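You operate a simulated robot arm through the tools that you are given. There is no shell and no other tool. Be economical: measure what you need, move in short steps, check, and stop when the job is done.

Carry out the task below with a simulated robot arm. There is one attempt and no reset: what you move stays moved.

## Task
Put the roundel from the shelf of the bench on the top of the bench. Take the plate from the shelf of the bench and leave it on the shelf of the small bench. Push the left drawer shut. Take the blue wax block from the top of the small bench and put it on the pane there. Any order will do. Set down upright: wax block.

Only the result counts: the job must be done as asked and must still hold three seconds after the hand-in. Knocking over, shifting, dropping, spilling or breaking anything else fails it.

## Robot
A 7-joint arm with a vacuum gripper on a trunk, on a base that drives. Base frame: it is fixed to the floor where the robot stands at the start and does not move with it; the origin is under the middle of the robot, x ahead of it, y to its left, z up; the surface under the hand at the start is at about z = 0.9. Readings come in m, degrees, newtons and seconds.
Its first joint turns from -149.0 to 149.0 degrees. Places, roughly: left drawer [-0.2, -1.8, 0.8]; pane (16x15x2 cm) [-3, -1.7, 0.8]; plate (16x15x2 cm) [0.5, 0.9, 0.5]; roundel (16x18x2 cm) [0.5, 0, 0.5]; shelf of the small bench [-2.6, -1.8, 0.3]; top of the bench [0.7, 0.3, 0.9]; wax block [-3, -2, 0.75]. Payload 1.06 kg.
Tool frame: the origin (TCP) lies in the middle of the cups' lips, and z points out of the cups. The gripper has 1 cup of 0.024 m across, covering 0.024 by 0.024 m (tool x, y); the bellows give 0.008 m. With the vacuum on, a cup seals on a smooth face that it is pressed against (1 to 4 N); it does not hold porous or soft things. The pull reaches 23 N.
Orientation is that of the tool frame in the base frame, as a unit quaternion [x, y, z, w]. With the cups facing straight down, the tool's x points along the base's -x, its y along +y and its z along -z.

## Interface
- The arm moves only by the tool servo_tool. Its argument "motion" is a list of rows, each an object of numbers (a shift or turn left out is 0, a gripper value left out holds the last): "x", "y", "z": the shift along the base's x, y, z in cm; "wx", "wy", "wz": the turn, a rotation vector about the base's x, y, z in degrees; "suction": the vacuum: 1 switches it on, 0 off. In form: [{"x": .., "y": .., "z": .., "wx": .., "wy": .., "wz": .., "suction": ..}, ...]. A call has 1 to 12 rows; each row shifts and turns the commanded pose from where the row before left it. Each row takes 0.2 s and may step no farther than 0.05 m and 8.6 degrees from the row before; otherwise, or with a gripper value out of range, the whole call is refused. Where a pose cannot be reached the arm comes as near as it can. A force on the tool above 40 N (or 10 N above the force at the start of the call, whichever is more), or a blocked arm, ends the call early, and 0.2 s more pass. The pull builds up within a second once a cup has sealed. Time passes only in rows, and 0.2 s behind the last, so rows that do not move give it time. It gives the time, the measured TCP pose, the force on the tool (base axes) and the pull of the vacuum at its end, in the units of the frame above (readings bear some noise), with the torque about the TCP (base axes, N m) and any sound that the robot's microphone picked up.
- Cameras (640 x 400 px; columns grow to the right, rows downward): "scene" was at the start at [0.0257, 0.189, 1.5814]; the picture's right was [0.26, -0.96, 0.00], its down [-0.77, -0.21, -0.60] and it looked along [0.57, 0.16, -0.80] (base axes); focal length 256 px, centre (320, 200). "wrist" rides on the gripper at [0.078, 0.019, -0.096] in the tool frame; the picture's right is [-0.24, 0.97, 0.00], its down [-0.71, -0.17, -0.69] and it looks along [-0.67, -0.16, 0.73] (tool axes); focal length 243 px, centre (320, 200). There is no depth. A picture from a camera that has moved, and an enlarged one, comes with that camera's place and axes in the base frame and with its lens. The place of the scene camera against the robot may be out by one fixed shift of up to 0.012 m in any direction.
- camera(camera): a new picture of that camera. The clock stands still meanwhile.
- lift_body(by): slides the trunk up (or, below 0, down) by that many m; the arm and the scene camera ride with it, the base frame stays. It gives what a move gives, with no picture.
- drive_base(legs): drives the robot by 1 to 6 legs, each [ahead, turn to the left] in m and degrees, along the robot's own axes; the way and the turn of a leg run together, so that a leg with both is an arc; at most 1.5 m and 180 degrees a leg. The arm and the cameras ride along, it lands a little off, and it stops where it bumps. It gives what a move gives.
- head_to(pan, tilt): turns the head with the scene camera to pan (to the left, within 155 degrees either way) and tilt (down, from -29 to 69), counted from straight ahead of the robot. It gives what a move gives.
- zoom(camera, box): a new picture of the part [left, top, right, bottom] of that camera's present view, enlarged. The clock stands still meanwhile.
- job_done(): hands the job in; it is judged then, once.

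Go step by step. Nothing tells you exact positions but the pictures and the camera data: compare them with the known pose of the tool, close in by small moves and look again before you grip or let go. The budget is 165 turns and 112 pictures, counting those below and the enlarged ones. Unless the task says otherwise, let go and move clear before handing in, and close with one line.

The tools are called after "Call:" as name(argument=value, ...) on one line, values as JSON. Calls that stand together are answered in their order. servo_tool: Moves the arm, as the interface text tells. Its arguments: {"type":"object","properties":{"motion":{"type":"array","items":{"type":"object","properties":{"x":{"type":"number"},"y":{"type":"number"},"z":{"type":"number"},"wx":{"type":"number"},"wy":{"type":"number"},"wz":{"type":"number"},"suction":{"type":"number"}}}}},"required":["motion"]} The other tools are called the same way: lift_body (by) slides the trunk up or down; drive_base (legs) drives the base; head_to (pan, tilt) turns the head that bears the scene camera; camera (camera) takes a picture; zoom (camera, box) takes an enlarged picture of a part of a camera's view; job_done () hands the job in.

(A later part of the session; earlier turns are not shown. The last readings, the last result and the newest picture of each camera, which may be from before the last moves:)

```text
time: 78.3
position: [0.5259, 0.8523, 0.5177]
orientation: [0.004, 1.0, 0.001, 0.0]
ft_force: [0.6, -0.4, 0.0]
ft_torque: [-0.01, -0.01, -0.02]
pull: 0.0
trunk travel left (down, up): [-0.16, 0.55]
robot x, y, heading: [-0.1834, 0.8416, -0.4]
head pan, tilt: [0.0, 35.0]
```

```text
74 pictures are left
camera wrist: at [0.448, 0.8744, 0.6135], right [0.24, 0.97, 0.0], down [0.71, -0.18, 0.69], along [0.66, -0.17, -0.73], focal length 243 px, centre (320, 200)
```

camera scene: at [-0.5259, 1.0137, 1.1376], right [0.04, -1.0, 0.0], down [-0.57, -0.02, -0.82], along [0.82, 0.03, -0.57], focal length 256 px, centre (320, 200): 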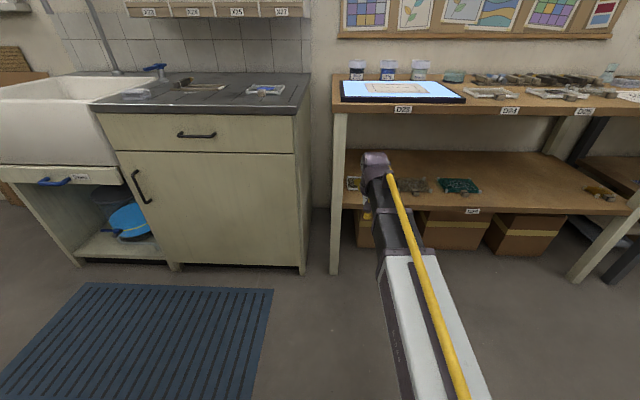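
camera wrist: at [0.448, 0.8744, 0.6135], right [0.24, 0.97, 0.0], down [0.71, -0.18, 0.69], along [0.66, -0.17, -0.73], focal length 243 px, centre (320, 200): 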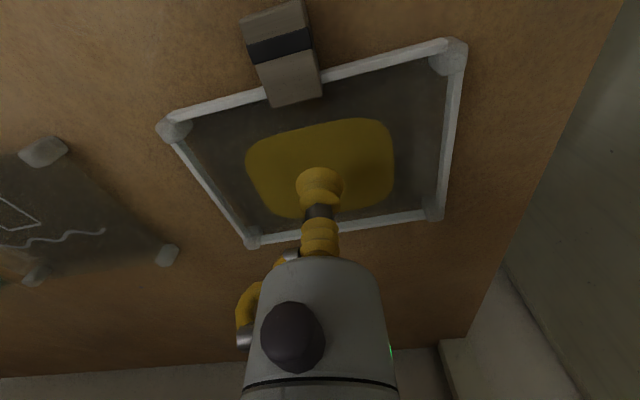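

Call:
servo_tool(motion=[{"z": -0.8}, {"z": -0.5}, {"z": -0.4}, {"z": -0.3}, {}, {}])

```text
time: 79.7
position: [0.5271, 0.8528, 0.4987]
orientation: [0.004, 1.0, 0.0, 0.0]
ft_force: [0.4, -1.3, -0.1]
ft_torque: [0.0, -0.01, -0.01]
pull: 0.0
trunk travel left (down, up): [-0.16, 0.55]
robot x, y, heading: [-0.1831, 0.8416, -0.5]
head pan, tilt: [0.0, 35.0]
```

Call:
servo_tool(motion=[{"z": -0.2}, {"z": -0.2}, {}, {}, {}])

```text
time: 80.9
position: [0.527, 0.8526, 0.4948]
orientation: [0.003, 1.0, 0.0, 0.0]
ft_force: [-0.4, 0.0, -0.5]
ft_torque: [0.0, -0.01, -0.02]
pull: 23.0
trunk travel left (down, up): [-0.16, 0.55]
robot x, y, heading: [-0.1855, 0.8434, -0.4]
head pan, tilt: [0.0, 35.0]
```

Sealed. Lifting and checking.

Call:
servo_tool(motion=[{"z": 0.5}, {"z": 1}, {"z": 1.5}, {}, {}])

Call:
camera(camera="wrist")

```text
time: 82.1
position: [0.5267, 0.8519, 0.5236]
orientation: [0.004, 1.0, 0.001, 0.0]
ft_force: [0.2, 0.2, -1.3]
ft_torque: [0.0, 0.02, -0.01]
pull: 22.7
trunk travel left (down, up): [-0.16, 0.55]
robot x, y, heading: [-0.1863, 0.8394, -0.4]
head pan, tilt: [0.0, 35.0]
```

```text
73 pictures are left
camera wrist: at [0.4489, 0.8737, 0.6202], right [0.24, 0.97, 0.0], down [0.71, -0.18, 0.68], along [0.66, -0.17, -0.73], focal length 243 px, centre (320, 200)
```

wrist: 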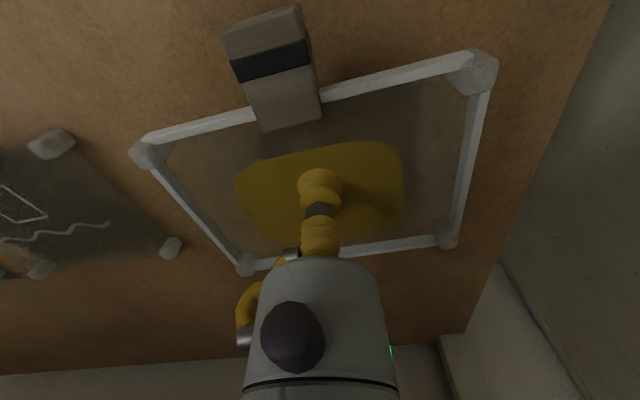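

The plate is lifted. I'll raise it, back out, raise the trunk and turn toward the other side of the room.

Call:
servo_tool(motion=[{"z": 2}, {"z": 2}, {}])

Call:
drive_base(legs=[[-0.44, 0]])

Call:
lift_body(by=0.4)

Call:
lift_body(by=0.13)

Call:
drive_base(legs=[[0, -90], [1.45, 0]])

Call:
head_to(pan=60, tilt=35)

Call:
camera(camera="scene")

```text
time: 82.9
position: [0.5271, 0.8525, 0.564]
orientation: [0.003, 1.0, 0.0, 0.0]
ft_force: [-0.8, -0.8, -1.2]
ft_torque: [0.03, 0.05, -0.02]
pull: 23.3
trunk travel left (down, up): [-0.16, 0.55]
robot x, y, heading: [-0.1881, 0.8423, -0.6]
head pan, tilt: [0.0, 35.0]
```

```text
time: 85.6
position: [0.083, 0.8549, 0.5642]
orientation: [0.005, 1.0, 0.0, 0.0]
ft_force: [-0.5, 0.1, -0.8]
ft_torque: [-0.01, 0.02, 0.02]
pull: 22.8
trunk travel left (down, up): [-0.16, 0.55]
robot x, y, heading: [-0.6297, 0.8472, -0.4]
head pan, tilt: [0.0, 35.0]
```

```text
time: 89.4
position: [0.0827, 0.8553, 0.964]
orientation: [0.004, 1.0, 0.0, 0.0]
ft_force: [0.0, 0.6, -1.5]
ft_torque: [-0.02, -0.01, 0.0]
pull: 23.3
trunk travel left (down, up): [-0.56, 0.15]
robot x, y, heading: [-0.6262, 0.8427, -0.4]
head pan, tilt: [0.0, 35.0]
```

```text
time: 91.0
position: [0.0832, 0.8543, 1.0941]
orientation: [0.004, 1.0, 0.0, 0.0]
ft_force: [0.2, -0.2, -1.4]
ft_torque: [0.02, 0.01, 0.01]
pull: 23.0
trunk travel left (down, up): [-0.69, 0.02]
robot x, y, heading: [-0.6324, 0.844, -0.4]
head pan, tilt: [0.0, 35.0]
```

```text
time: 101.9
position: [-0.5779, -1.3026, 1.0942]
orientation: [0.704, 0.71, -0.001, -0.001]
ft_force: [-0.6, 0.1, -0.8]
ft_torque: [-0.02, -0.02, -0.03]
pull: 22.6
trunk travel left (down, up): [-0.69, 0.02]
robot x, y, heading: [-0.6004, -0.5904, -89.6]
head pan, tilt: [0.0, 35.0]
```

```text
time: 103.2
position: [-0.5801, -1.3013, 1.0929]
orientation: [0.705, 0.71, 0.0, 0.0]
ft_force: [0.0, -0.2, -1.7]
ft_torque: [0.04, -0.01, -0.01]
pull: 22.9
trunk travel left (down, up): [-0.69, 0.02]
robot x, y, heading: [-0.6058, -0.5891, -89.4]
head pan, tilt: [60.0, 35.0]
```

```text
72 pictures are left
camera scene: at [-0.3547, -0.5878, 1.6476], right [-0.49, -0.87, 0.0], down [-0.5, 0.28, -0.82], along [0.71, -0.41, -0.57], focal length 256 px, centre (320, 200)
```

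scene: 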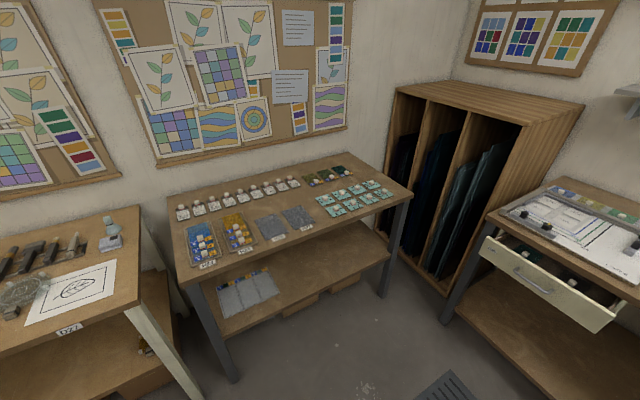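

I see the open left drawer. Now I'll turn to face -x and look along the aisle.

Call:
drive_base(legs=[[0, -90.4]])

Call:
head_to(pan=20, tilt=25)

Call:
camera(camera="scene")

```text
time: 107.4
position: [-1.3125, -0.6214, 1.0949]
orientation: [1.0, 0.011, -0.001, 0.0]
ft_force: [0.1, 0.4, -1.5]
ft_torque: [-0.02, -0.03, -0.01]
pull: 22.9
trunk travel left (down, up): [-0.69, 0.02]
robot x, y, heading: [-0.6004, -0.5901, -179.0]
head pan, tilt: [60.0, 35.0]
```

```text
time: 108.4
position: [-1.3133, -0.6215, 1.0926]
orientation: [1.0, 0.011, 0.0, 0.0]
ft_force: [-0.3, -0.3, -1.5]
ft_torque: [-0.02, -0.02, 0.01]
pull: 23.0
trunk travel left (down, up): [-0.69, 0.02]
robot x, y, heading: [-0.5971, -0.589, -178.5]
head pan, tilt: [20.0, 25.0]
```

```text
71 pictures are left
camera scene: at [-0.6383, -0.7928, 1.6634], right [-0.36, 0.93, 0.0], down [0.39, 0.15, -0.91], along [-0.84, -0.33, -0.42], focal length 256 px, centre (320, 200)
```

scene: 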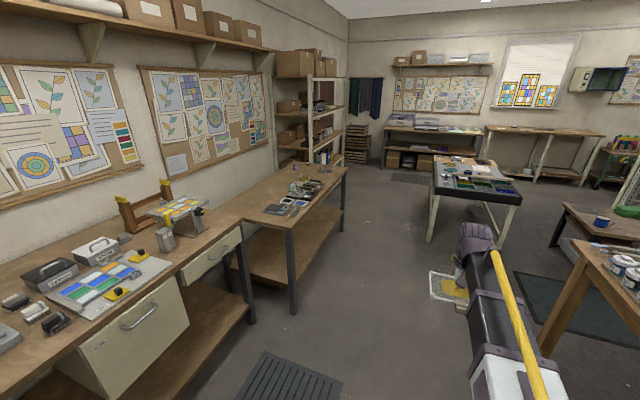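

The aisle is clear and the small bench's front is at y≈-1.5, from x≈-1.9 to -3.2. Driving alongside it and turning to face it.

Call:
drive_base(legs=[[1.0, -1.5], [0.95, 0], [0, 90]])

Call:
head_to(pan=0, tilt=45)

Call:
camera(camera="scene")

Call:
camera(camera="wrist")

```text
time: 122.0
position: [-2.5717, -1.2971, 1.0939]
orientation: [0.718, 0.696, 0.0, -0.001]
ft_force: [-0.8, -1.0, -1.6]
ft_torque: [0.01, -0.05, 0.01]
pull: 22.6
trunk travel left (down, up): [-0.69, 0.02]
robot x, y, heading: [-2.5639, -0.5866, -91.9]
head pan, tilt: [20.0, 25.0]
```

```text
time: 122.9
position: [-2.571, -1.2966, 1.0934]
orientation: [0.718, 0.696, 0.0, 0.0]
ft_force: [-0.4, 0.3, -0.8]
ft_torque: [0.0, 0.01, -0.01]
pull: 22.6
trunk travel left (down, up): [-0.69, 0.02]
robot x, y, heading: [-2.5648, -0.5854, -91.8]
head pan, tilt: [0.0, 45.0]
```

```text
70 pictures are left
camera scene: at [-2.397, -0.6265, 1.6329], right [-1.0, 0.03, 0.0], down [0.02, 0.71, -0.71], along [-0.02, -0.71, -0.71], focal length 256 px, centre (320, 200)
```

scene: 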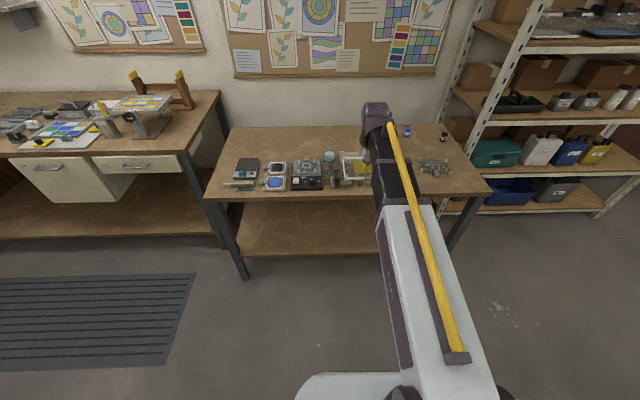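

```text
69 pictures are left
camera wrist: at [-2.5492, -1.2178, 1.1897], right [0.96, -0.27, 0.0], down [-0.19, -0.7, 0.68], along [-0.18, -0.66, -0.73], focal length 243 px, centre (320, 200)
```

wrist: 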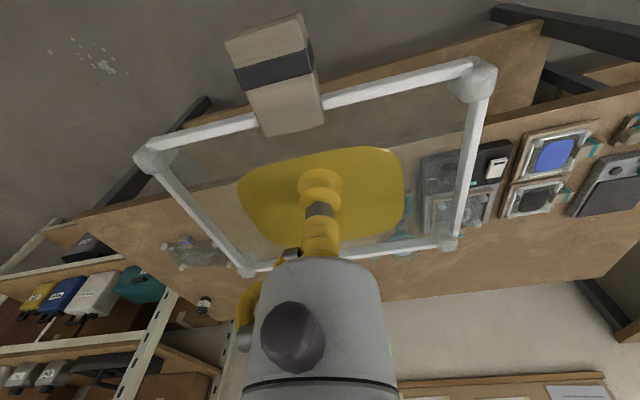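

I'll back off slightly, lower the trunk fully, and look into the shelf.

Call:
drive_base(legs=[[-0.06, 1.8]])

Call:
lift_body(by=-0.4)

Call:
lift_body(by=-0.28)

Call:
camera(camera="scene")

Call:
camera(camera="wrist")

```text
time: 123.9
position: [-2.547, -1.2345, 1.0935]
orientation: [0.707, 0.707, 0.0, 0.0]
ft_force: [0.4, 0.4, -1.2]
ft_torque: [0.03, 0.0, 0.0]
pull: 23.1
trunk travel left (down, up): [-0.69, 0.02]
robot x, y, heading: [-2.563, -0.5226, -89.8]
head pan, tilt: [0.0, 45.0]
```

```text
time: 127.7
position: [-2.5472, -1.2345, 0.6939]
orientation: [0.708, 0.707, 0.001, 0.0]
ft_force: [0.2, 0.2, -0.5]
ft_torque: [-0.01, -0.01, 0.0]
pull: 22.8
trunk travel left (down, up): [-0.29, 0.42]
robot x, y, heading: [-2.5657, -0.5223, -90.1]
head pan, tilt: [0.0, 45.0]
```

```text
time: 130.5
position: [-2.5459, -1.2335, 0.4144]
orientation: [0.707, 0.707, 0.001, 0.0]
ft_force: [0.0, 0.4, -1.7]
ft_torque: [-0.01, 0.01, 0.02]
pull: 22.5
trunk travel left (down, up): [-0.01, 0.7]
robot x, y, heading: [-2.5643, -0.5237, -90.1]
head pan, tilt: [0.0, 45.0]
```

```text
68 pictures are left
camera scene: at [-2.3949, -0.5593, 0.9529], right [-1.0, 0.0, 0.0], down [0.0, 0.71, -0.71], along [0.0, -0.71, -0.71], focal length 256 px, centre (320, 200)
```

scene: 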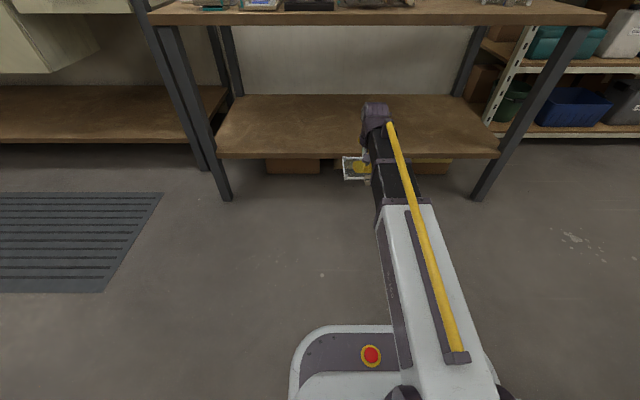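

```text
67 pictures are left
camera wrist: at [-2.528, -1.155, 0.5097], right [0.97, -0.23, 0.0], down [-0.17, -0.71, 0.68], along [-0.16, -0.67, -0.73], focal length 243 px, centre (320, 200)
```

wrist: 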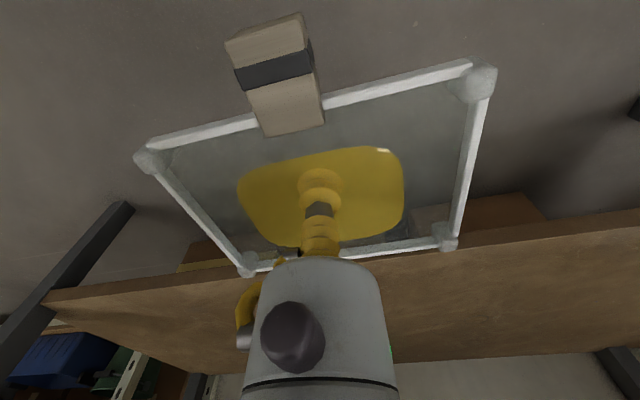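

The shelf is empty with its front edge at y≈-1.49. Driving in so the plate centre is at y≈-1.69.

Call:
drive_base(legs=[[0.46, 0]])

Call:
servo_tool(motion=[{"z": -3}, {"z": -2}, {}])

Call:
camera(camera="wrist")

Call:
camera(camera="scene")

```text
time: 133.3
position: [-2.555, -1.6892, 0.4139]
orientation: [0.71, 0.705, 0.0, 0.0]
ft_force: [-0.1, 0.1, -1.7]
ft_torque: [0.0, -0.03, -0.01]
pull: 22.5
trunk travel left (down, up): [-0.01, 0.7]
robot x, y, heading: [-2.5662, -0.9733, -90.6]
head pan, tilt: [0.0, 45.0]
```

```text
time: 134.1
position: [-2.5556, -1.6891, 0.3631]
orientation: [0.709, 0.705, 0.001, 0.001]
ft_force: [-0.5, 0.4, -2.0]
ft_torque: [0.01, 0.05, -0.02]
pull: 23.2
trunk travel left (down, up): [-0.01, 0.7]
robot x, y, heading: [-2.5642, -0.9809, -90.3]
head pan, tilt: [0.0, 45.0]
```

```text
66 pictures are left
camera wrist: at [-2.5357, -1.6103, 0.4594], right [0.97, -0.24, 0.0], down [-0.18, -0.71, 0.69], along [-0.17, -0.66, -0.73], focal length 243 px, centre (320, 200)
```

wrist: 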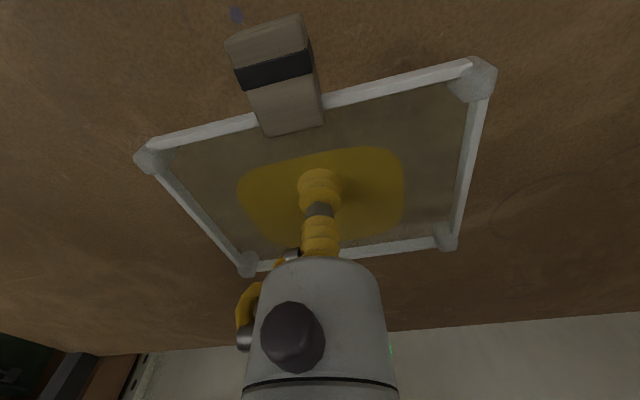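

```text
65 pictures are left
camera scene: at [-2.3967, -1.0153, 0.9528], right [-1.0, 0.01, 0.0], down [0.01, 0.71, -0.71], along [-0.01, -0.71, -0.71], focal length 256 px, centre (320, 200)
```

scene: 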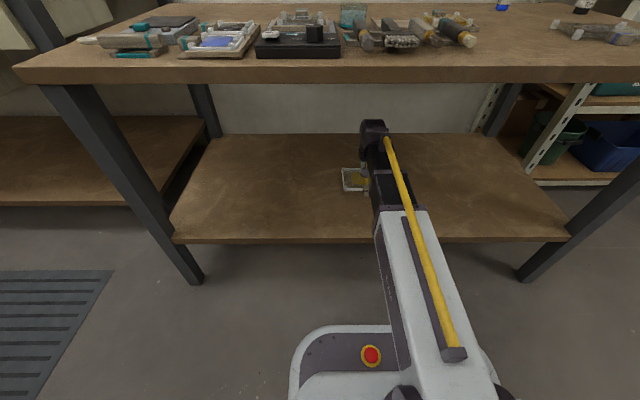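

Well inside the shelf. Lowering in small steps until contact.

Call:
servo_tool(motion=[{"z": -2}, {"z": -1}, {"z": -0.5}, {}])

```text
time: 135.1
position: [-2.5559, -1.6898, 0.3275]
orientation: [0.71, 0.704, 0.0, 0.0]
ft_force: [-0.6, -0.5, -2.2]
ft_torque: [0.02, -0.03, 0.01]
pull: 22.9
trunk travel left (down, up): [-0.01, 0.7]
robot x, y, heading: [-2.5649, -0.9782, -90.3]
head pan, tilt: [0.0, 45.0]
```

Call:
servo_tool(motion=[{"z": -0.5}, {"z": -0.5}, {"z": -0.3}, {}])

```text
time: 136.1
position: [-2.5554, -1.689, 0.3149]
orientation: [0.709, 0.706, 0.001, 0.0]
ft_force: [0.2, -0.3, -1.1]
ft_torque: [-0.01, -0.01, -0.01]
pull: 23.0
trunk travel left (down, up): [-0.01, 0.7]
robot x, y, heading: [-2.5665, -0.9755, -90.4]
head pan, tilt: [0.0, 45.0]
```

Call:
servo_tool(motion=[{"z": -0.4}, {"z": -0.3}, {"z": -0.2}, {}])

```text
time: 137.1
position: [-2.5541, -1.6891, 0.3071]
orientation: [0.71, 0.704, 0.0, -0.001]
ft_force: [-4.1, 3.2, 15.5]
ft_torque: [-0.02, -0.03, 0.07]
pull: 22.9
trunk travel left (down, up): [-0.01, 0.7]
robot x, y, heading: [-2.5659, -0.9762, -90.6]
head pan, tilt: [0.0, 45.0]
```

Contact. Easing off, releasing and lifting clear.

Call:
servo_tool(motion=[{"z": 0.3}, {}, {"suction": 0}, {}, {}, {"z": 0.5}, {"z": 0.5}, {"z": 2}, {"z": 4}, {"z": 3}, {}])

Call:
camera(camera="wrist")

```text
time: 139.5
position: [-2.5557, -1.6885, 0.4112]
orientation: [0.71, 0.705, 0.001, -0.001]
ft_force: [-0.1, 0.2, -0.7]
ft_torque: [0.03, 0.03, 0.01]
pull: 0.1
trunk travel left (down, up): [-0.01, 0.7]
robot x, y, heading: [-2.5688, -0.9785, -90.3]
head pan, tilt: [0.0, 45.0]
```

```text
64 pictures are left
camera wrist: at [-2.5358, -1.609, 0.5068], right [0.97, -0.24, 0.0], down [-0.18, -0.71, 0.68], along [-0.17, -0.66, -0.73], focal length 243 px, centre (320, 200)
```

wrist: 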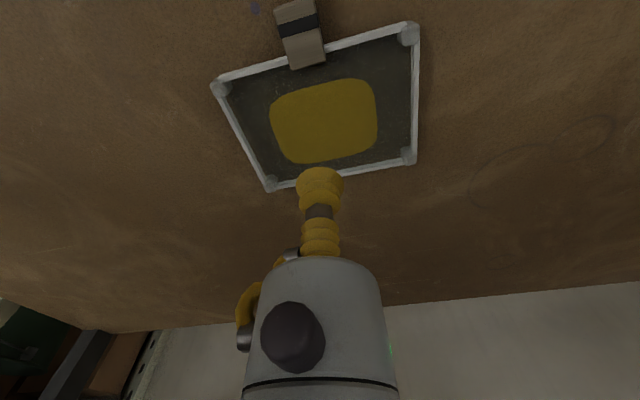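

The plate is on the shelf. Backing out, raising, and looking at the bench top.

Call:
drive_base(legs=[[-0.47, 0.4]])

Call:
lift_body(by=0.4)

Call:
lift_body(by=0.25)

Call:
head_to(pan=-20, tilt=35)

Call:
camera(camera="scene")

```text
time: 142.3
position: [-2.5486, -1.215, 0.4107]
orientation: [0.706, 0.708, 0.001, -0.001]
ft_force: [0.0, 0.9, 0.5]
ft_torque: [0.01, -0.03, -0.03]
pull: 0.0
trunk travel left (down, up): [-0.01, 0.7]
robot x, y, heading: [-2.5625, -0.5047, -89.9]
head pan, tilt: [0.0, 45.0]
```

```text
time: 146.1
position: [-2.5486, -1.2141, 0.81]
orientation: [0.707, 0.707, 0.0, 0.0]
ft_force: [-0.2, -0.4, -0.8]
ft_torque: [0.03, -0.04, -0.05]
pull: 0.1
trunk travel left (down, up): [-0.41, 0.3]
robot x, y, heading: [-2.5612, -0.503, -90.0]
head pan, tilt: [0.0, 45.0]
```

```text
time: 148.7
position: [-2.5504, -1.2153, 1.0608]
orientation: [0.707, 0.707, 0.0, -0.001]
ft_force: [0.1, 0.0, 0.1]
ft_torque: [0.0, -0.01, -0.03]
pull: 0.0
trunk travel left (down, up): [-0.66, 0.05]
robot x, y, heading: [-2.5646, -0.5024, -90.1]
head pan, tilt: [0.0, 45.0]
```

```text
time: 149.5
position: [-2.5495, -1.2144, 1.062]
orientation: [0.707, 0.707, 0.001, 0.0]
ft_force: [0.7, -0.6, 0.3]
ft_torque: [0.02, 0.02, 0.0]
pull: 0.0
trunk travel left (down, up): [-0.66, 0.05]
robot x, y, heading: [-2.5626, -0.5047, -89.9]
head pan, tilt: [-20.0, 35.0]
```

```text
63 pictures are left
camera scene: at [-2.4247, -0.5418, 1.6176], right [-0.94, 0.34, 0.0], down [0.2, 0.54, -0.82], along [-0.28, -0.77, -0.57], focal length 256 px, centre (320, 200)
```

scene: 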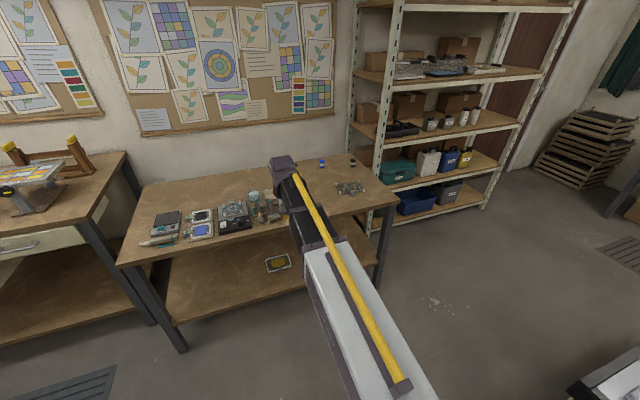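

Call:
zoom(camera="scene", box=[300, 140, 400, 205])

```text
6.15 times, centred on (350, 172) of scene
camera zoom: at [-2.4247, -0.5418, 1.6176], right [-0.94, 0.34, 0.0], down [0.2, 0.54, -0.82], along [-0.28, -0.77, -0.57], focal length 1576 px, centre (135, 369)
```

zoom: 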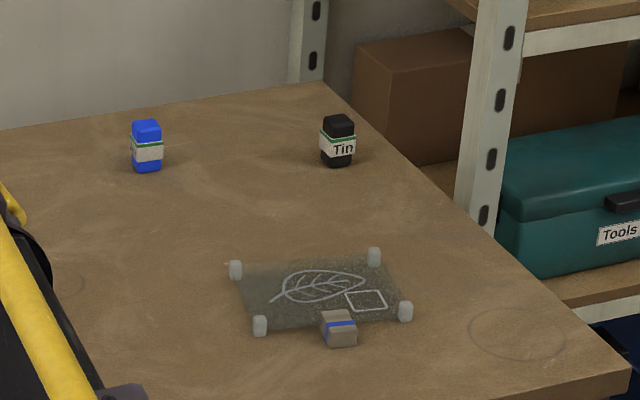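

The blue wax block stands at about (-3.01, -2.1) and the pane (leaf engraving) is at about (-3.07, -1.76). I'll move the base over to x≈-3.0.

Call:
drive_base(legs=[[0, -45], [0.62, 0], [0, 45]])

Call:
head_to(pan=0, tilt=45)

Call:
camera(camera="scene")

Call:
camera(camera="wrist")

```text
time: 157.1
position: [-2.9627, -1.6615, 1.06]
orientation: [0.699, 0.716, 0.0, 0.001]
ft_force: [0.6, -0.4, -0.5]
ft_torque: [-0.01, -0.04, 0.01]
pull: 0.1
trunk travel left (down, up): [-0.66, 0.05]
robot x, y, heading: [-2.9951, -0.9512, -88.7]
head pan, tilt: [-20.0, 35.0]
```

```text
time: 157.9
position: [-2.9627, -1.6608, 1.0606]
orientation: [0.698, 0.716, -0.001, 0.0]
ft_force: [-0.3, 0.2, 0.2]
ft_torque: [0.0, -0.01, 0.0]
pull: 0.0
trunk travel left (down, up): [-0.66, 0.05]
robot x, y, heading: [-2.9925, -0.9516, -88.5]
head pan, tilt: [0.0, 45.0]
```

```text
61 pictures are left
camera scene: at [-2.8258, -0.9837, 1.6029], right [-1.0, -0.02, 0.0], down [-0.02, 0.71, -0.71], along [0.02, -0.71, -0.71], focal length 256 px, centre (320, 200)
```

scene: 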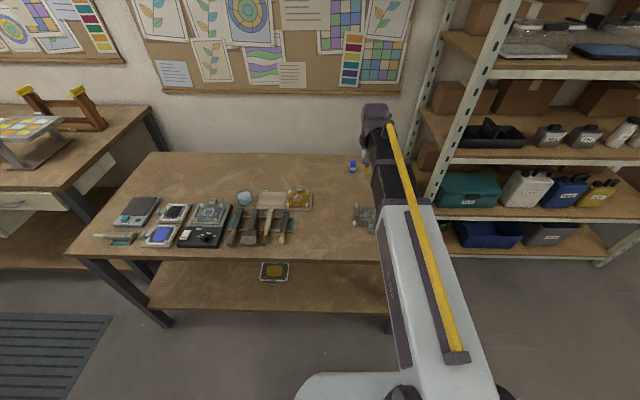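

```text
60 pictures are left
camera wrist: at [-2.9455, -1.5816, 1.1565], right [0.98, -0.21, 0.0], down [-0.15, -0.71, 0.68], along [-0.14, -0.67, -0.73], focal length 243 px, centre (320, 200)
```

wrist: 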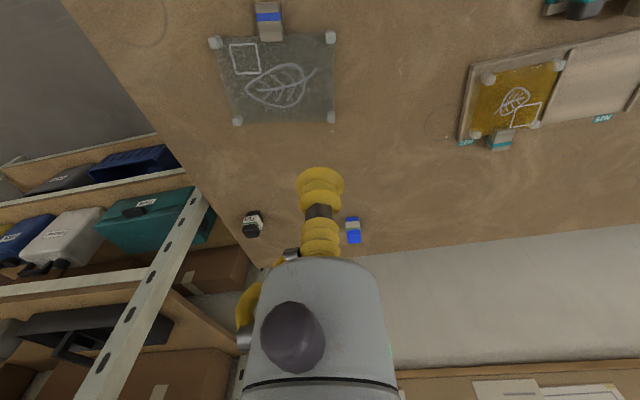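

The block is at about (-2.96, -2.045) and the pane at about (-3.036, -1.69). Moving the base 0.16 m ahead, then the arm over the block.

Call:
drive_base(legs=[[0.16, -1.3]])

Call:
servo_tool(motion=[{"y": -4}, {"y": -4}, {"y": -4}, {"y": -3}, {"z": -4}, {"z": -4}, {"z": -4}, {}])

Call:
camera(camera="wrist")

```text
time: 159.3
position: [-2.9788, -1.8197, 1.0601]
orientation: [0.706, 0.708, 0.0, 0.0]
ft_force: [0.3, 0.4, 0.1]
ft_torque: [0.0, -0.04, -0.05]
pull: 0.1
trunk travel left (down, up): [-0.66, 0.05]
robot x, y, heading: [-2.9964, -1.1092, -89.8]
head pan, tilt: [0.0, 45.0]
```

```text
time: 161.2
position: [-2.9766, -1.9699, 0.9408]
orientation: [0.707, 0.707, 0.0, 0.001]
ft_force: [0.7, 0.5, 0.1]
ft_torque: [0.0, 0.02, -0.01]
pull: 0.0
trunk travel left (down, up): [-0.66, 0.05]
robot x, y, heading: [-2.9933, -1.1075, -90.2]
head pan, tilt: [0.0, 45.0]
```

```text
59 pictures are left
camera wrist: at [-2.9569, -1.8909, 1.0358], right [0.97, -0.23, 0.0], down [-0.17, -0.71, 0.69], along [-0.16, -0.67, -0.73], focal length 243 px, centre (320, 200)
```

wrist: 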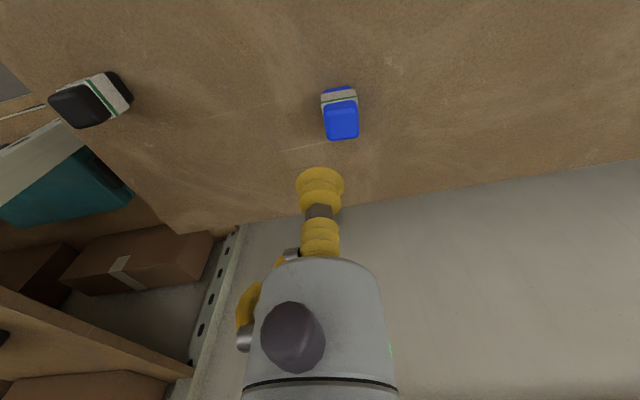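

Call:
servo_tool(motion=[{"x": 1.6, "y": -3.4}, {"z": -4}, {"z": -2}, {}])

Call:
camera(camera="wrist")

```text
time: 162.2
position: [-2.9594, -2.0063, 0.8793]
orientation: [0.706, 0.708, -0.001, 0.0]
ft_force: [-0.1, 0.0, 0.0]
ft_torque: [-0.01, 0.01, 0.01]
pull: 0.1
trunk travel left (down, up): [-0.66, 0.05]
robot x, y, heading: [-2.9951, -1.1114, -89.9]
head pan, tilt: [0.0, 45.0]
```

```text
58 pictures are left
camera wrist: at [-2.9405, -1.9267, 0.9754], right [0.97, -0.23, 0.0], down [-0.17, -0.71, 0.68], along [-0.16, -0.67, -0.73], focal length 243 px, centre (320, 200)
```

wrist: 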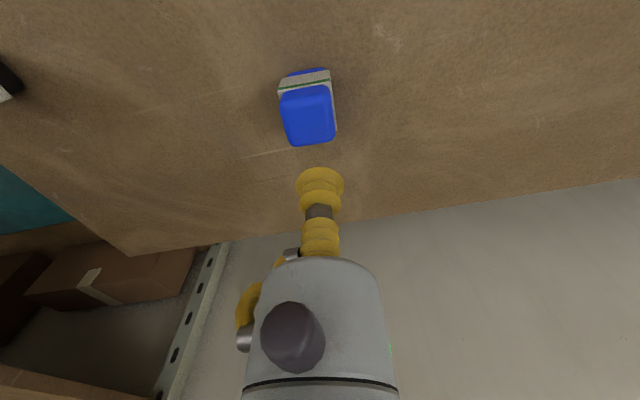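

Call:
servo_tool(motion=[{"y": 1.2}, {"z": -1.5}, {}])

Call:
camera(camera="wrist")

Call:
zoom(camera="scene", box=[320, 100, 440, 220])

```text
time: 162.9
position: [-2.9612, -1.9935, 0.8654]
orientation: [0.706, 0.708, 0.0, 0.0]
ft_force: [-0.4, -0.3, 0.1]
ft_torque: [0.0, 0.02, 0.02]
pull: 0.0
trunk travel left (down, up): [-0.66, 0.05]
robot x, y, heading: [-2.9937, -1.1078, -89.7]
head pan, tilt: [0.0, 45.0]
```

```text
57 pictures are left
camera wrist: at [-2.9409, -1.9138, 0.961], right [0.97, -0.23, 0.0], down [-0.17, -0.71, 0.68], along [-0.16, -0.67, -0.73], focal length 243 px, centre (320, 200)
```

wrist: 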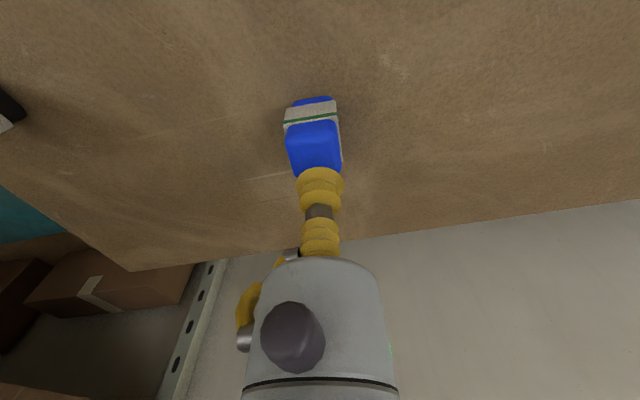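

```text
3.33 times, centred on (380, 160) of scene
camera zoom: at [-2.8244, -1.146, 1.6028], right [-1.0, 0.0, 0.0], down [0.0, 0.71, -0.71], along [0.0, -0.71, -0.71], focal length 854 px, centre (120, 333)
```

zoom: 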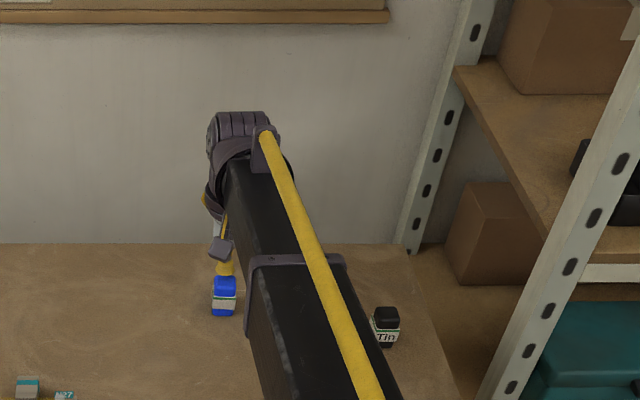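

Triangulation puts the block top at about (-2.961, -1.985, 0.84). Centring and descending with the vacuum on.

Call:
servo_tool(motion=[{"y": 0.9}, {"z": -0.8, "suction": 1}, {}])

Call:
camera(camera="wrist")

```text
time: 163.8
position: [-2.9599, -1.9844, 0.8573]
orientation: [0.706, 0.708, 0.001, 0.0]
ft_force: [-0.2, 0.4, -0.3]
ft_torque: [0.02, 0.02, 0.0]
pull: 23.0
trunk travel left (down, up): [-0.66, 0.05]
robot x, y, heading: [-2.9959, -1.1116, -89.8]
head pan, tilt: [0.0, 45.0]
```

```text
55 pictures are left
camera wrist: at [-2.9411, -1.9044, 0.9531], right [0.97, -0.23, 0.0], down [-0.17, -0.71, 0.68], along [-0.16, -0.67, -0.73], focal length 243 px, centre (320, 200)
```

wrist: 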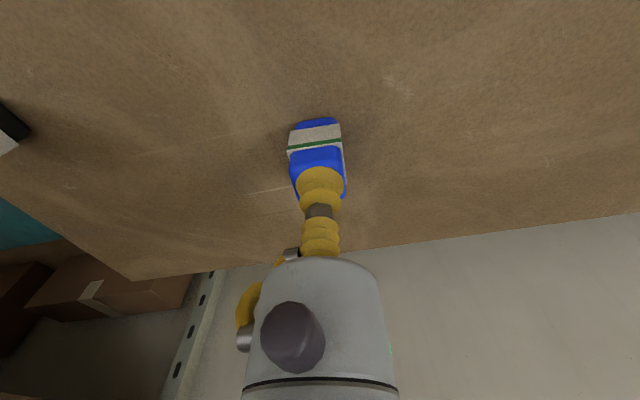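

The cup has already sealed. Lifting the block and moving it toward the pane.

Call:
servo_tool(motion=[{"z": 1}, {"z": 2}, {"z": 4}, {"z": 3}, {"y": 4}, {"y": 4, "x": -1.5}, {"y": 4, "x": -1.5}, {"y": 4, "x": -1.5}, {"y": 4, "x": -1.5}, {}])

Call:
camera(camera="wrist")

Call:
camera(camera="scene")

```text
time: 165.9
position: [-3.0206, -1.7811, 0.9581]
orientation: [0.706, 0.708, 0.0, 0.0]
ft_force: [-0.4, 0.1, -1.1]
ft_torque: [-0.03, 0.0, -0.01]
pull: 22.5
trunk travel left (down, up): [-0.66, 0.05]
robot x, y, heading: [-2.9914, -1.1061, -89.8]
head pan, tilt: [0.0, 45.0]
```

```text
54 pictures are left
camera wrist: at [-3.0013, -1.703, 1.0535], right [0.97, -0.23, 0.0], down [-0.17, -0.71, 0.68], along [-0.16, -0.67, -0.73], focal length 243 px, centre (320, 200)
```

wrist: 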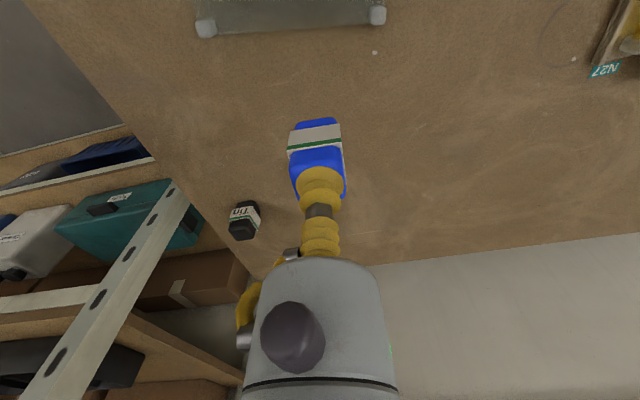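

```text
53 pictures are left
camera scene: at [-2.8246, -1.1456, 1.6029], right [-1.0, 0.0, 0.0], down [0.0, 0.71, -0.71], along [0.0, -0.71, -0.71], focal length 256 px, centre (320, 200)
```

scene: 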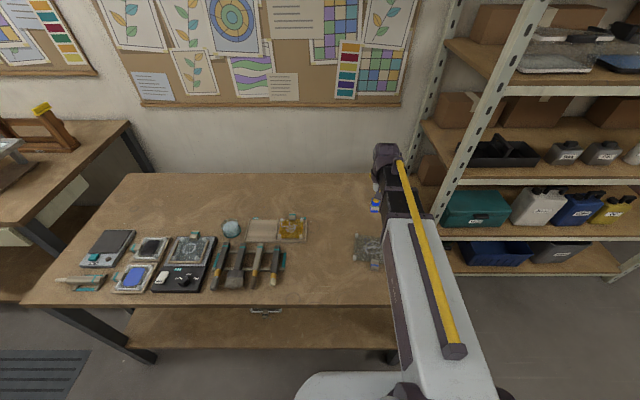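

Call:
servo_tool(motion=[{"y": 4, "x": -1}, {"y": 4.4}, {"z": -2}, {}])

Call:
camera(camera="wrist")

Call:
zoom(camera="scene", box=[320, 160, 440, 280])

```text
time: 166.9
position: [-3.0318, -1.6978, 0.9376]
orientation: [0.706, 0.708, 0.0, 0.0]
ft_force: [1.3, -0.6, -0.2]
ft_torque: [-0.03, 0.04, -0.01]
pull: 23.3
trunk travel left (down, up): [-0.66, 0.05]
robot x, y, heading: [-2.9925, -1.1107, -90.0]
head pan, tilt: [0.0, 45.0]
```

```text
52 pictures are left
camera wrist: at [-3.0119, -1.6194, 1.0331], right [0.97, -0.23, 0.0], down [-0.17, -0.71, 0.68], along [-0.16, -0.67, -0.73], focal length 243 px, centre (320, 200)
```

wrist: 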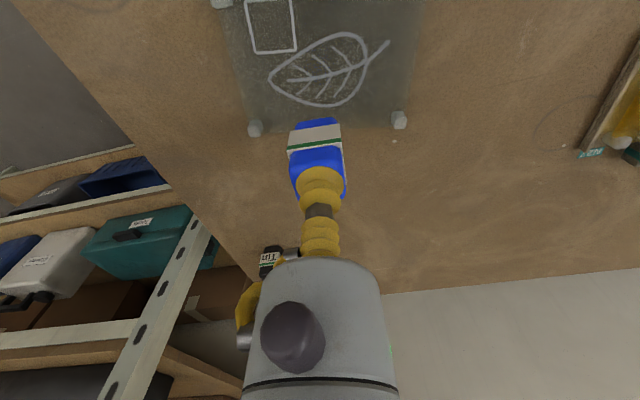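

```text
3.33 times, centred on (380, 220) of scene
camera zoom: at [-2.8244, -1.1461, 1.6028], right [-1.0, 0.0, 0.0], down [0.0, 0.71, -0.71], along [0.0, -0.71, -0.71], focal length 854 px, centre (120, 133)
```

zoom: 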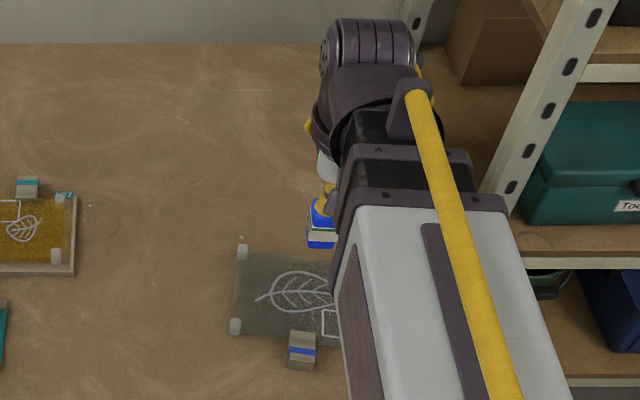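

The block is above the pane's centre, at about (-3.03, -1.69). Lowering carefully.

Call:
servo_tool(motion=[{"y": 0.5, "z": -2}, {"z": -1.5}, {"z": -0.5}, {}])

Call:
camera(camera="wrist")

```text
time: 167.9
position: [-3.0311, -1.695, 0.897]
orientation: [0.706, 0.708, 0.0, 0.0]
ft_force: [0.3, 0.0, 0.4]
ft_torque: [-0.02, 0.03, 0.01]
pull: 22.6
trunk travel left (down, up): [-0.66, 0.05]
robot x, y, heading: [-2.9934, -1.1093, -89.8]
head pan, tilt: [0.0, 45.0]
```

```text
50 pictures are left
camera wrist: at [-3.0117, -1.6149, 0.9933], right [0.97, -0.23, 0.0], down [-0.17, -0.71, 0.69], along [-0.16, -0.67, -0.73], focal length 243 px, centre (320, 200)
```

wrist: 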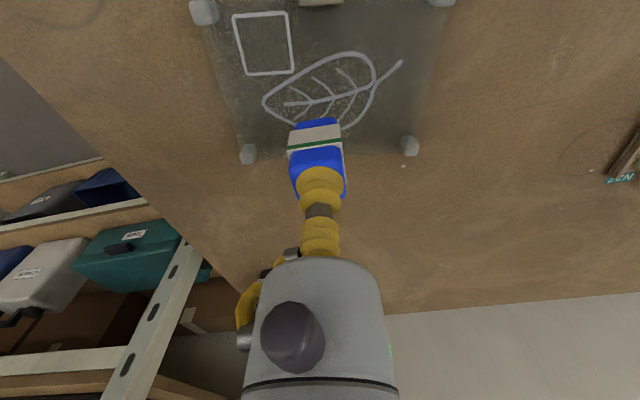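

Call:
servo_tool(motion=[{"y": 0.6, "z": -0.8}, {"z": -0.5}, {"z": -0.3}, {}])

```text
time: 168.9
position: [-3.0307, -1.6886, 0.881]
orientation: [0.707, 0.708, 0.0, 0.0]
ft_force: [-0.5, -0.2, -0.3]
ft_torque: [0.03, 0.01, -0.04]
pull: 22.8
trunk travel left (down, up): [-0.66, 0.05]
robot x, y, heading: [-2.9942, -1.1084, -90.1]
head pan, tilt: [0.0, 45.0]
```

Call:
servo_tool(motion=[{"z": -0.3}, {"z": -0.3}, {}])

```text
time: 169.8
position: [-3.0312, -1.6879, 0.8749]
orientation: [0.707, 0.708, -0.001, 0.0]
ft_force: [0.2, 0.2, -0.8]
ft_torque: [-0.01, 0.01, 0.03]
pull: 22.5
trunk travel left (down, up): [-0.66, 0.05]
robot x, y, heading: [-2.992, -1.1075, -90.1]
head pan, tilt: [0.0, 45.0]
```

Call:
servo_tool(motion=[{"z": -0.3}, {"z": -0.2}, {}])

Call:
camera(camera="wrist")

```text
time: 170.6
position: [-3.0319, -1.6884, 0.8706]
orientation: [0.707, 0.707, -0.001, -0.001]
ft_force: [-0.1, -0.3, -0.6]
ft_torque: [0.03, 0.04, 0.0]
pull: 22.9
trunk travel left (down, up): [-0.66, 0.05]
robot x, y, heading: [-2.9948, -1.1089, -90.1]
head pan, tilt: [0.0, 45.0]
```

```text
49 pictures are left
camera wrist: at [-3.0122, -1.6091, 0.9666], right [0.97, -0.23, 0.0], down [-0.17, -0.71, 0.69], along [-0.16, -0.67, -0.73], focal length 243 px, centre (320, 200)
```

wrist: 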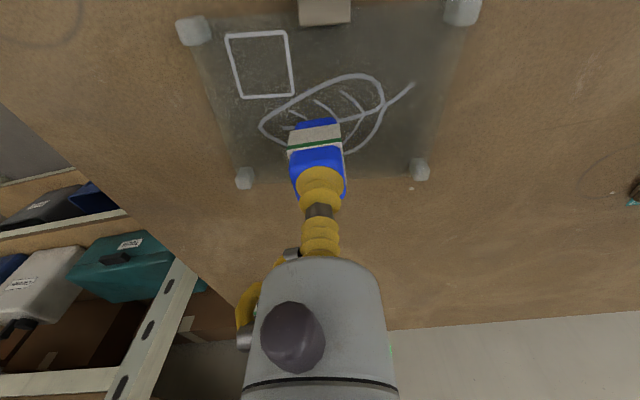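

Call:
servo_tool(motion=[{"z": -0.2}, {"z": -0.2}, {}])

```text
time: 171.3
position: [-3.0312, -1.6878, 0.867]
orientation: [0.707, 0.708, 0.0, 0.0]
ft_force: [-0.9, 0.7, 3.0]
ft_torque: [0.0, 0.03, 0.01]
pull: 22.6
trunk travel left (down, up): [-0.66, 0.05]
robot x, y, heading: [-2.9952, -1.1104, -89.7]
head pan, tilt: [0.0, 45.0]
```

Light contact (about 4 N). Releasing and lifting straight up.

Call:
servo_tool(motion=[{}, {"suction": 0}, {}, {}, {}, {"z": 0.4}, {"z": 0.6}, {"z": 2}, {"z": 4}, {"z": 4}, {}])

Call:
camera(camera="wrist")

```text
time: 173.8
position: [-3.0312, -1.6864, 0.976]
orientation: [0.706, 0.708, 0.001, 0.0]
ft_force: [0.0, 0.7, -1.0]
ft_torque: [-0.02, 0.01, 0.01]
pull: 0.1
trunk travel left (down, up): [-0.66, 0.05]
robot x, y, heading: [-2.9932, -1.1066, -90.0]
head pan, tilt: [0.0, 45.0]
```

```text
48 pictures are left
camera wrist: at [-3.0128, -1.6075, 1.0706], right [0.97, -0.23, 0.0], down [-0.17, -0.71, 0.68], along [-0.16, -0.67, -0.73], focal length 243 px, centre (320, 200)
```

wrist: 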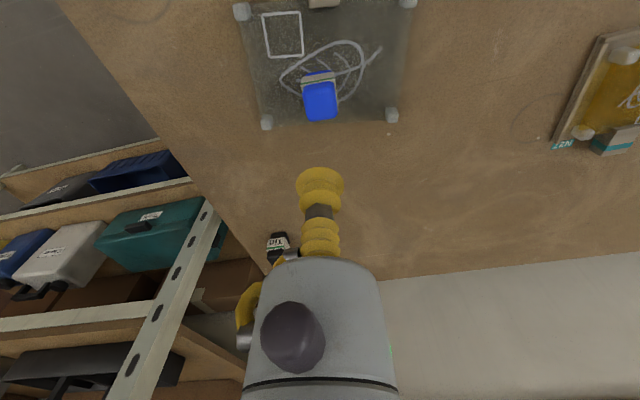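

The wax block stands upright on the pane. Next is the drawer: raise, back away, and drive back along the aisle.

Call:
servo_tool(motion=[{"z": 5}, {"z": 5}, {"z": 3}, {}])

Call:
drive_base(legs=[[-0.42, 0], [0, 90], [1.0, 0]])

Call:
camera(camera="scene")

```text
time: 174.8
position: [-3.0335, -1.6844, 1.1068]
orientation: [0.706, 0.708, 0.0, 0.0]
ft_force: [0.3, -0.5, 0.1]
ft_torque: [-0.01, -0.03, -0.02]
pull: 0.1
trunk travel left (down, up): [-0.66, 0.05]
robot x, y, heading: [-2.9954, -1.1095, -89.8]
head pan, tilt: [0.0, 45.0]
```

```text
time: 186.0
position: [-1.4173, -0.704, 1.1059]
orientation: [-0.008, 1.0, 0.0, 0.0]
ft_force: [0.4, -0.2, 0.2]
ft_torque: [-0.01, 0.0, 0.05]
pull: 0.1
trunk travel left (down, up): [-0.66, 0.05]
robot x, y, heading: [-1.9956, -0.6757, 0.9]
head pan, tilt: [0.0, 45.0]
```

```text
47 pictures are left
camera scene: at [-1.9613, -0.5057, 1.6028], right [0.01, -1.0, 0.0], down [-0.71, -0.01, -0.71], along [0.71, 0.01, -0.71], focal length 256 px, centre (320, 200)
```

scene: 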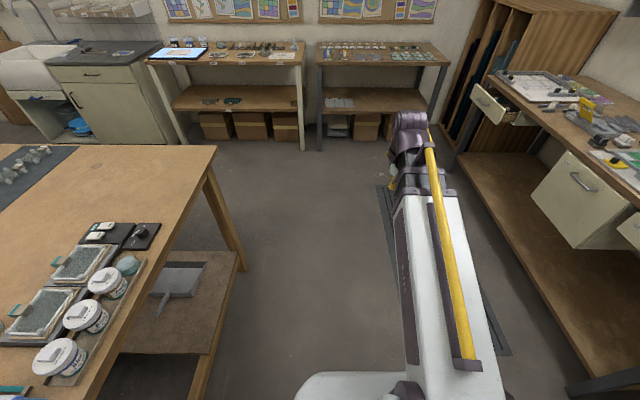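

Call:
drive_base(legs=[[1.0, -1.2], [0.8, 0], [0, -90]])

Call:
camera(camera="scene")

Call:
camera(camera="wrist")

```text
time: 198.9
position: [-0.2299, -1.2646, 1.1053]
orientation: [0.712, 0.702, 0.0, 0.0]
ft_force: [-0.1, -0.7, -0.7]
ft_torque: [-0.02, -0.04, 0.0]
pull: 0.1
trunk travel left (down, up): [-0.66, 0.05]
robot x, y, heading: [-0.1884, -0.6905, -91.2]
head pan, tilt: [0.0, 45.0]
```

```text
46 pictures are left
camera scene: at [-0.0143, -0.7286, 1.6028], right [-1.0, 0.02, 0.0], down [0.01, 0.71, -0.71], along [-0.01, -0.71, -0.71], focal length 256 px, centre (320, 200)
```

scene: 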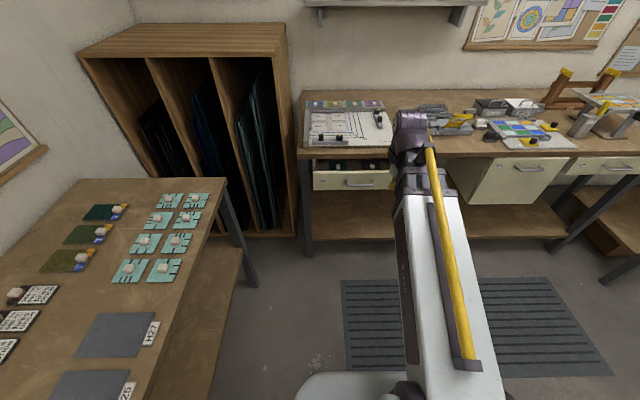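

```text
45 pictures are left
camera wrist: at [-0.209, -1.1855, 1.2017], right [0.97, -0.25, 0.0], down [-0.18, -0.71, 0.68], along [-0.17, -0.66, -0.73], focal length 243 px, centre (320, 200)
```

wrist: 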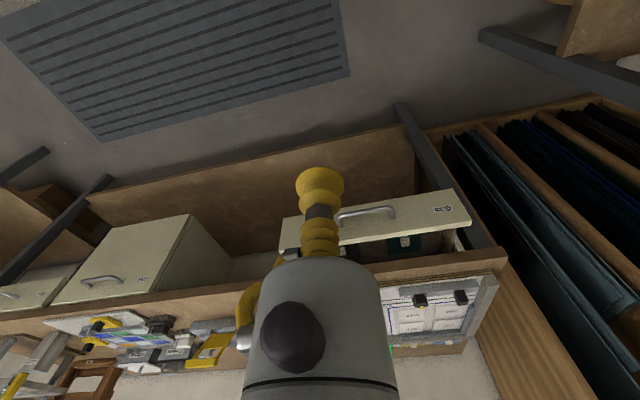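

Call:
zoom(camera="scene", box=[290, 130, 450, 230])

```text
4.00 times, centred on (370, 180) of scene
camera zoom: at [-0.0143, -0.7286, 1.6028], right [-1.0, 0.02, 0.0], down [0.01, 0.71, -0.71], along [-0.01, -0.71, -0.71], focal length 1024 px, centre (120, 280)
```

zoom: 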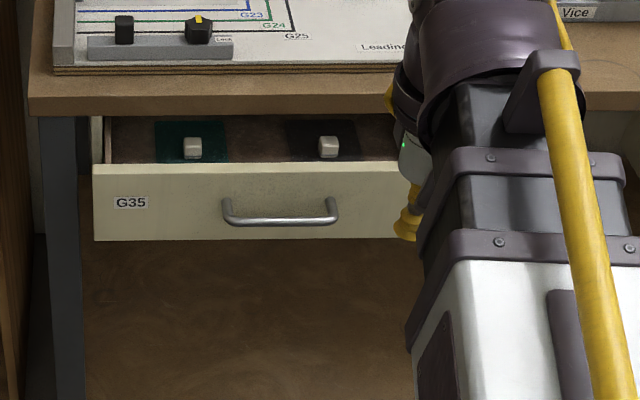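

The open drawer's front is at y≈-1.64, centred at x≈-0.22, with its handle at z≈0.78. I'll tilt the tool to point horizontally toward -y so the cup can push the front.

Call:
servo_tool(motion=[{"wx": -8.2, "y": -1.7}, {"wx": -8.2, "y": -1.7}, {"wx": -8.2, "y": -1.7}, {"wx": -8.2, "y": -1.7}, {"wx": -8.2, "y": -1.7}, {"wx": -8.2, "y": -1.7}, {"wx": -8.2, "y": -1.7}, {"wx": -8.2, "y": -1.7}, {"wx": -8.2, "y": -1.7}, {"wx": -8.2, "y": -1.7}, {"wx": -8, "y": -1.7}, {}])

Call:
camera(camera="scene")

Call:
camera(camera="wrist")

```text
time: 201.5
position: [-0.2248, -1.4388, 1.1065]
orientation: [0.524, 0.526, -0.465, 0.483]
ft_force: [-0.7, 0.1, 0.9]
ft_torque: [-0.03, 0.01, 0.0]
pull: 0.0
out of reach, approached as far as the arm can: row 11
trunk travel left (down, up): [-0.66, 0.05]
robot x, y, heading: [-0.1821, -0.6855, -90.9]
head pan, tilt: [0.0, 45.0]
```

```text
43 pictures are left
camera scene: at [-0.0143, -0.7286, 1.6028], right [-1.0, 0.02, 0.0], down [0.01, 0.71, -0.71], along [-0.01, -0.71, -0.71], focal length 256 px, centre (320, 200)
```

scene: 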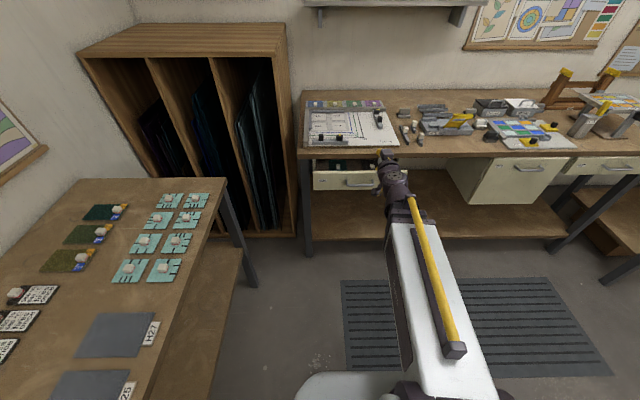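

```text
42 pictures are left
camera wrist: at [-0.2063, -1.3348, 1.0385], right [0.97, 0.0, 0.25], down [-0.2, 0.61, 0.77], along [-0.15, -0.8, 0.59], focal length 243 px, centre (320, 200)
```

wrist: 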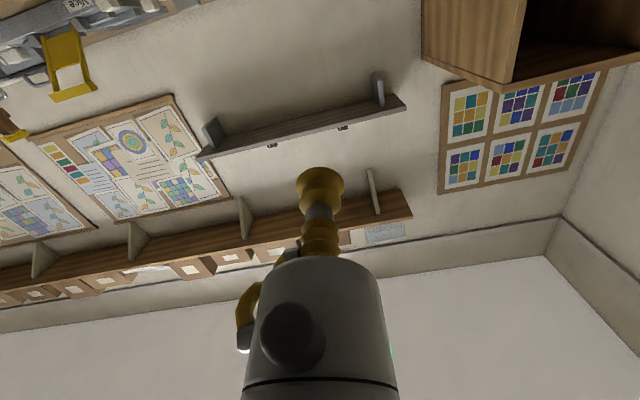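

The tool is now nearly horizontal. I'll lower the trunk so the cup is level with the upper part of the drawer front and check from the side.

Call:
lift_body(by=-0.275)

Call:
camera(camera="scene")

Call:
camera(camera="wrist")

```text
time: 204.3
position: [-0.2233, -1.4393, 0.8321]
orientation: [0.523, 0.526, -0.465, 0.483]
ft_force: [-0.9, 0.0, -0.4]
ft_torque: [-0.02, -0.03, 0.01]
pull: 0.0
trunk travel left (down, up): [-0.385, 0.325]
robot x, y, heading: [-0.1852, -0.6903, -90.7]
head pan, tilt: [0.0, 45.0]
```

```text
41 pictures are left
camera scene: at [-0.0143, -0.7286, 1.3279], right [-1.0, 0.02, 0.0], down [0.01, 0.71, -0.71], along [-0.01, -0.71, -0.71], focal length 256 px, centre (320, 200)
```

scene: 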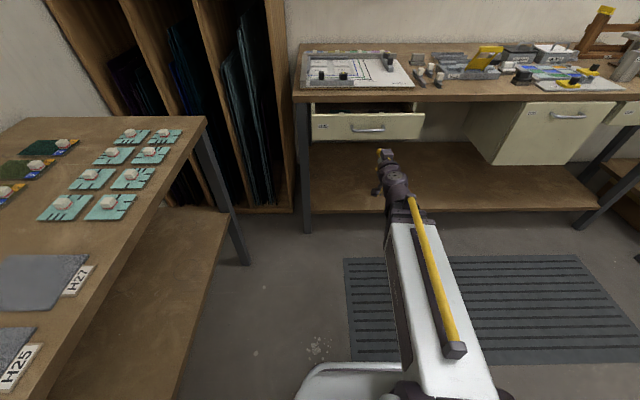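

```text
40 pictures are left
camera wrist: at [-0.2062, -1.3348, 0.7637], right [0.97, 0.0, 0.25], down [-0.2, 0.6, 0.77], along [-0.15, -0.8, 0.59], focal length 243 px, centre (320, 200)
```

wrist: 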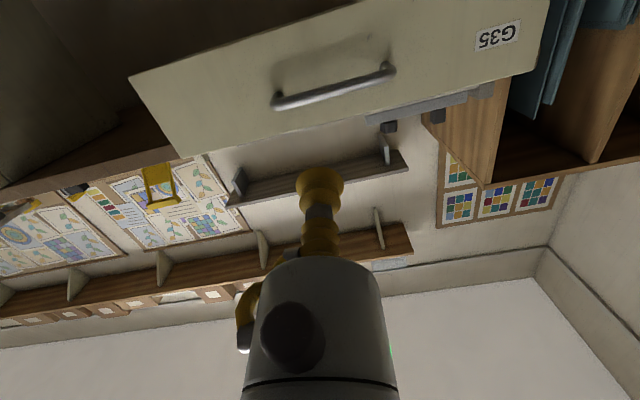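

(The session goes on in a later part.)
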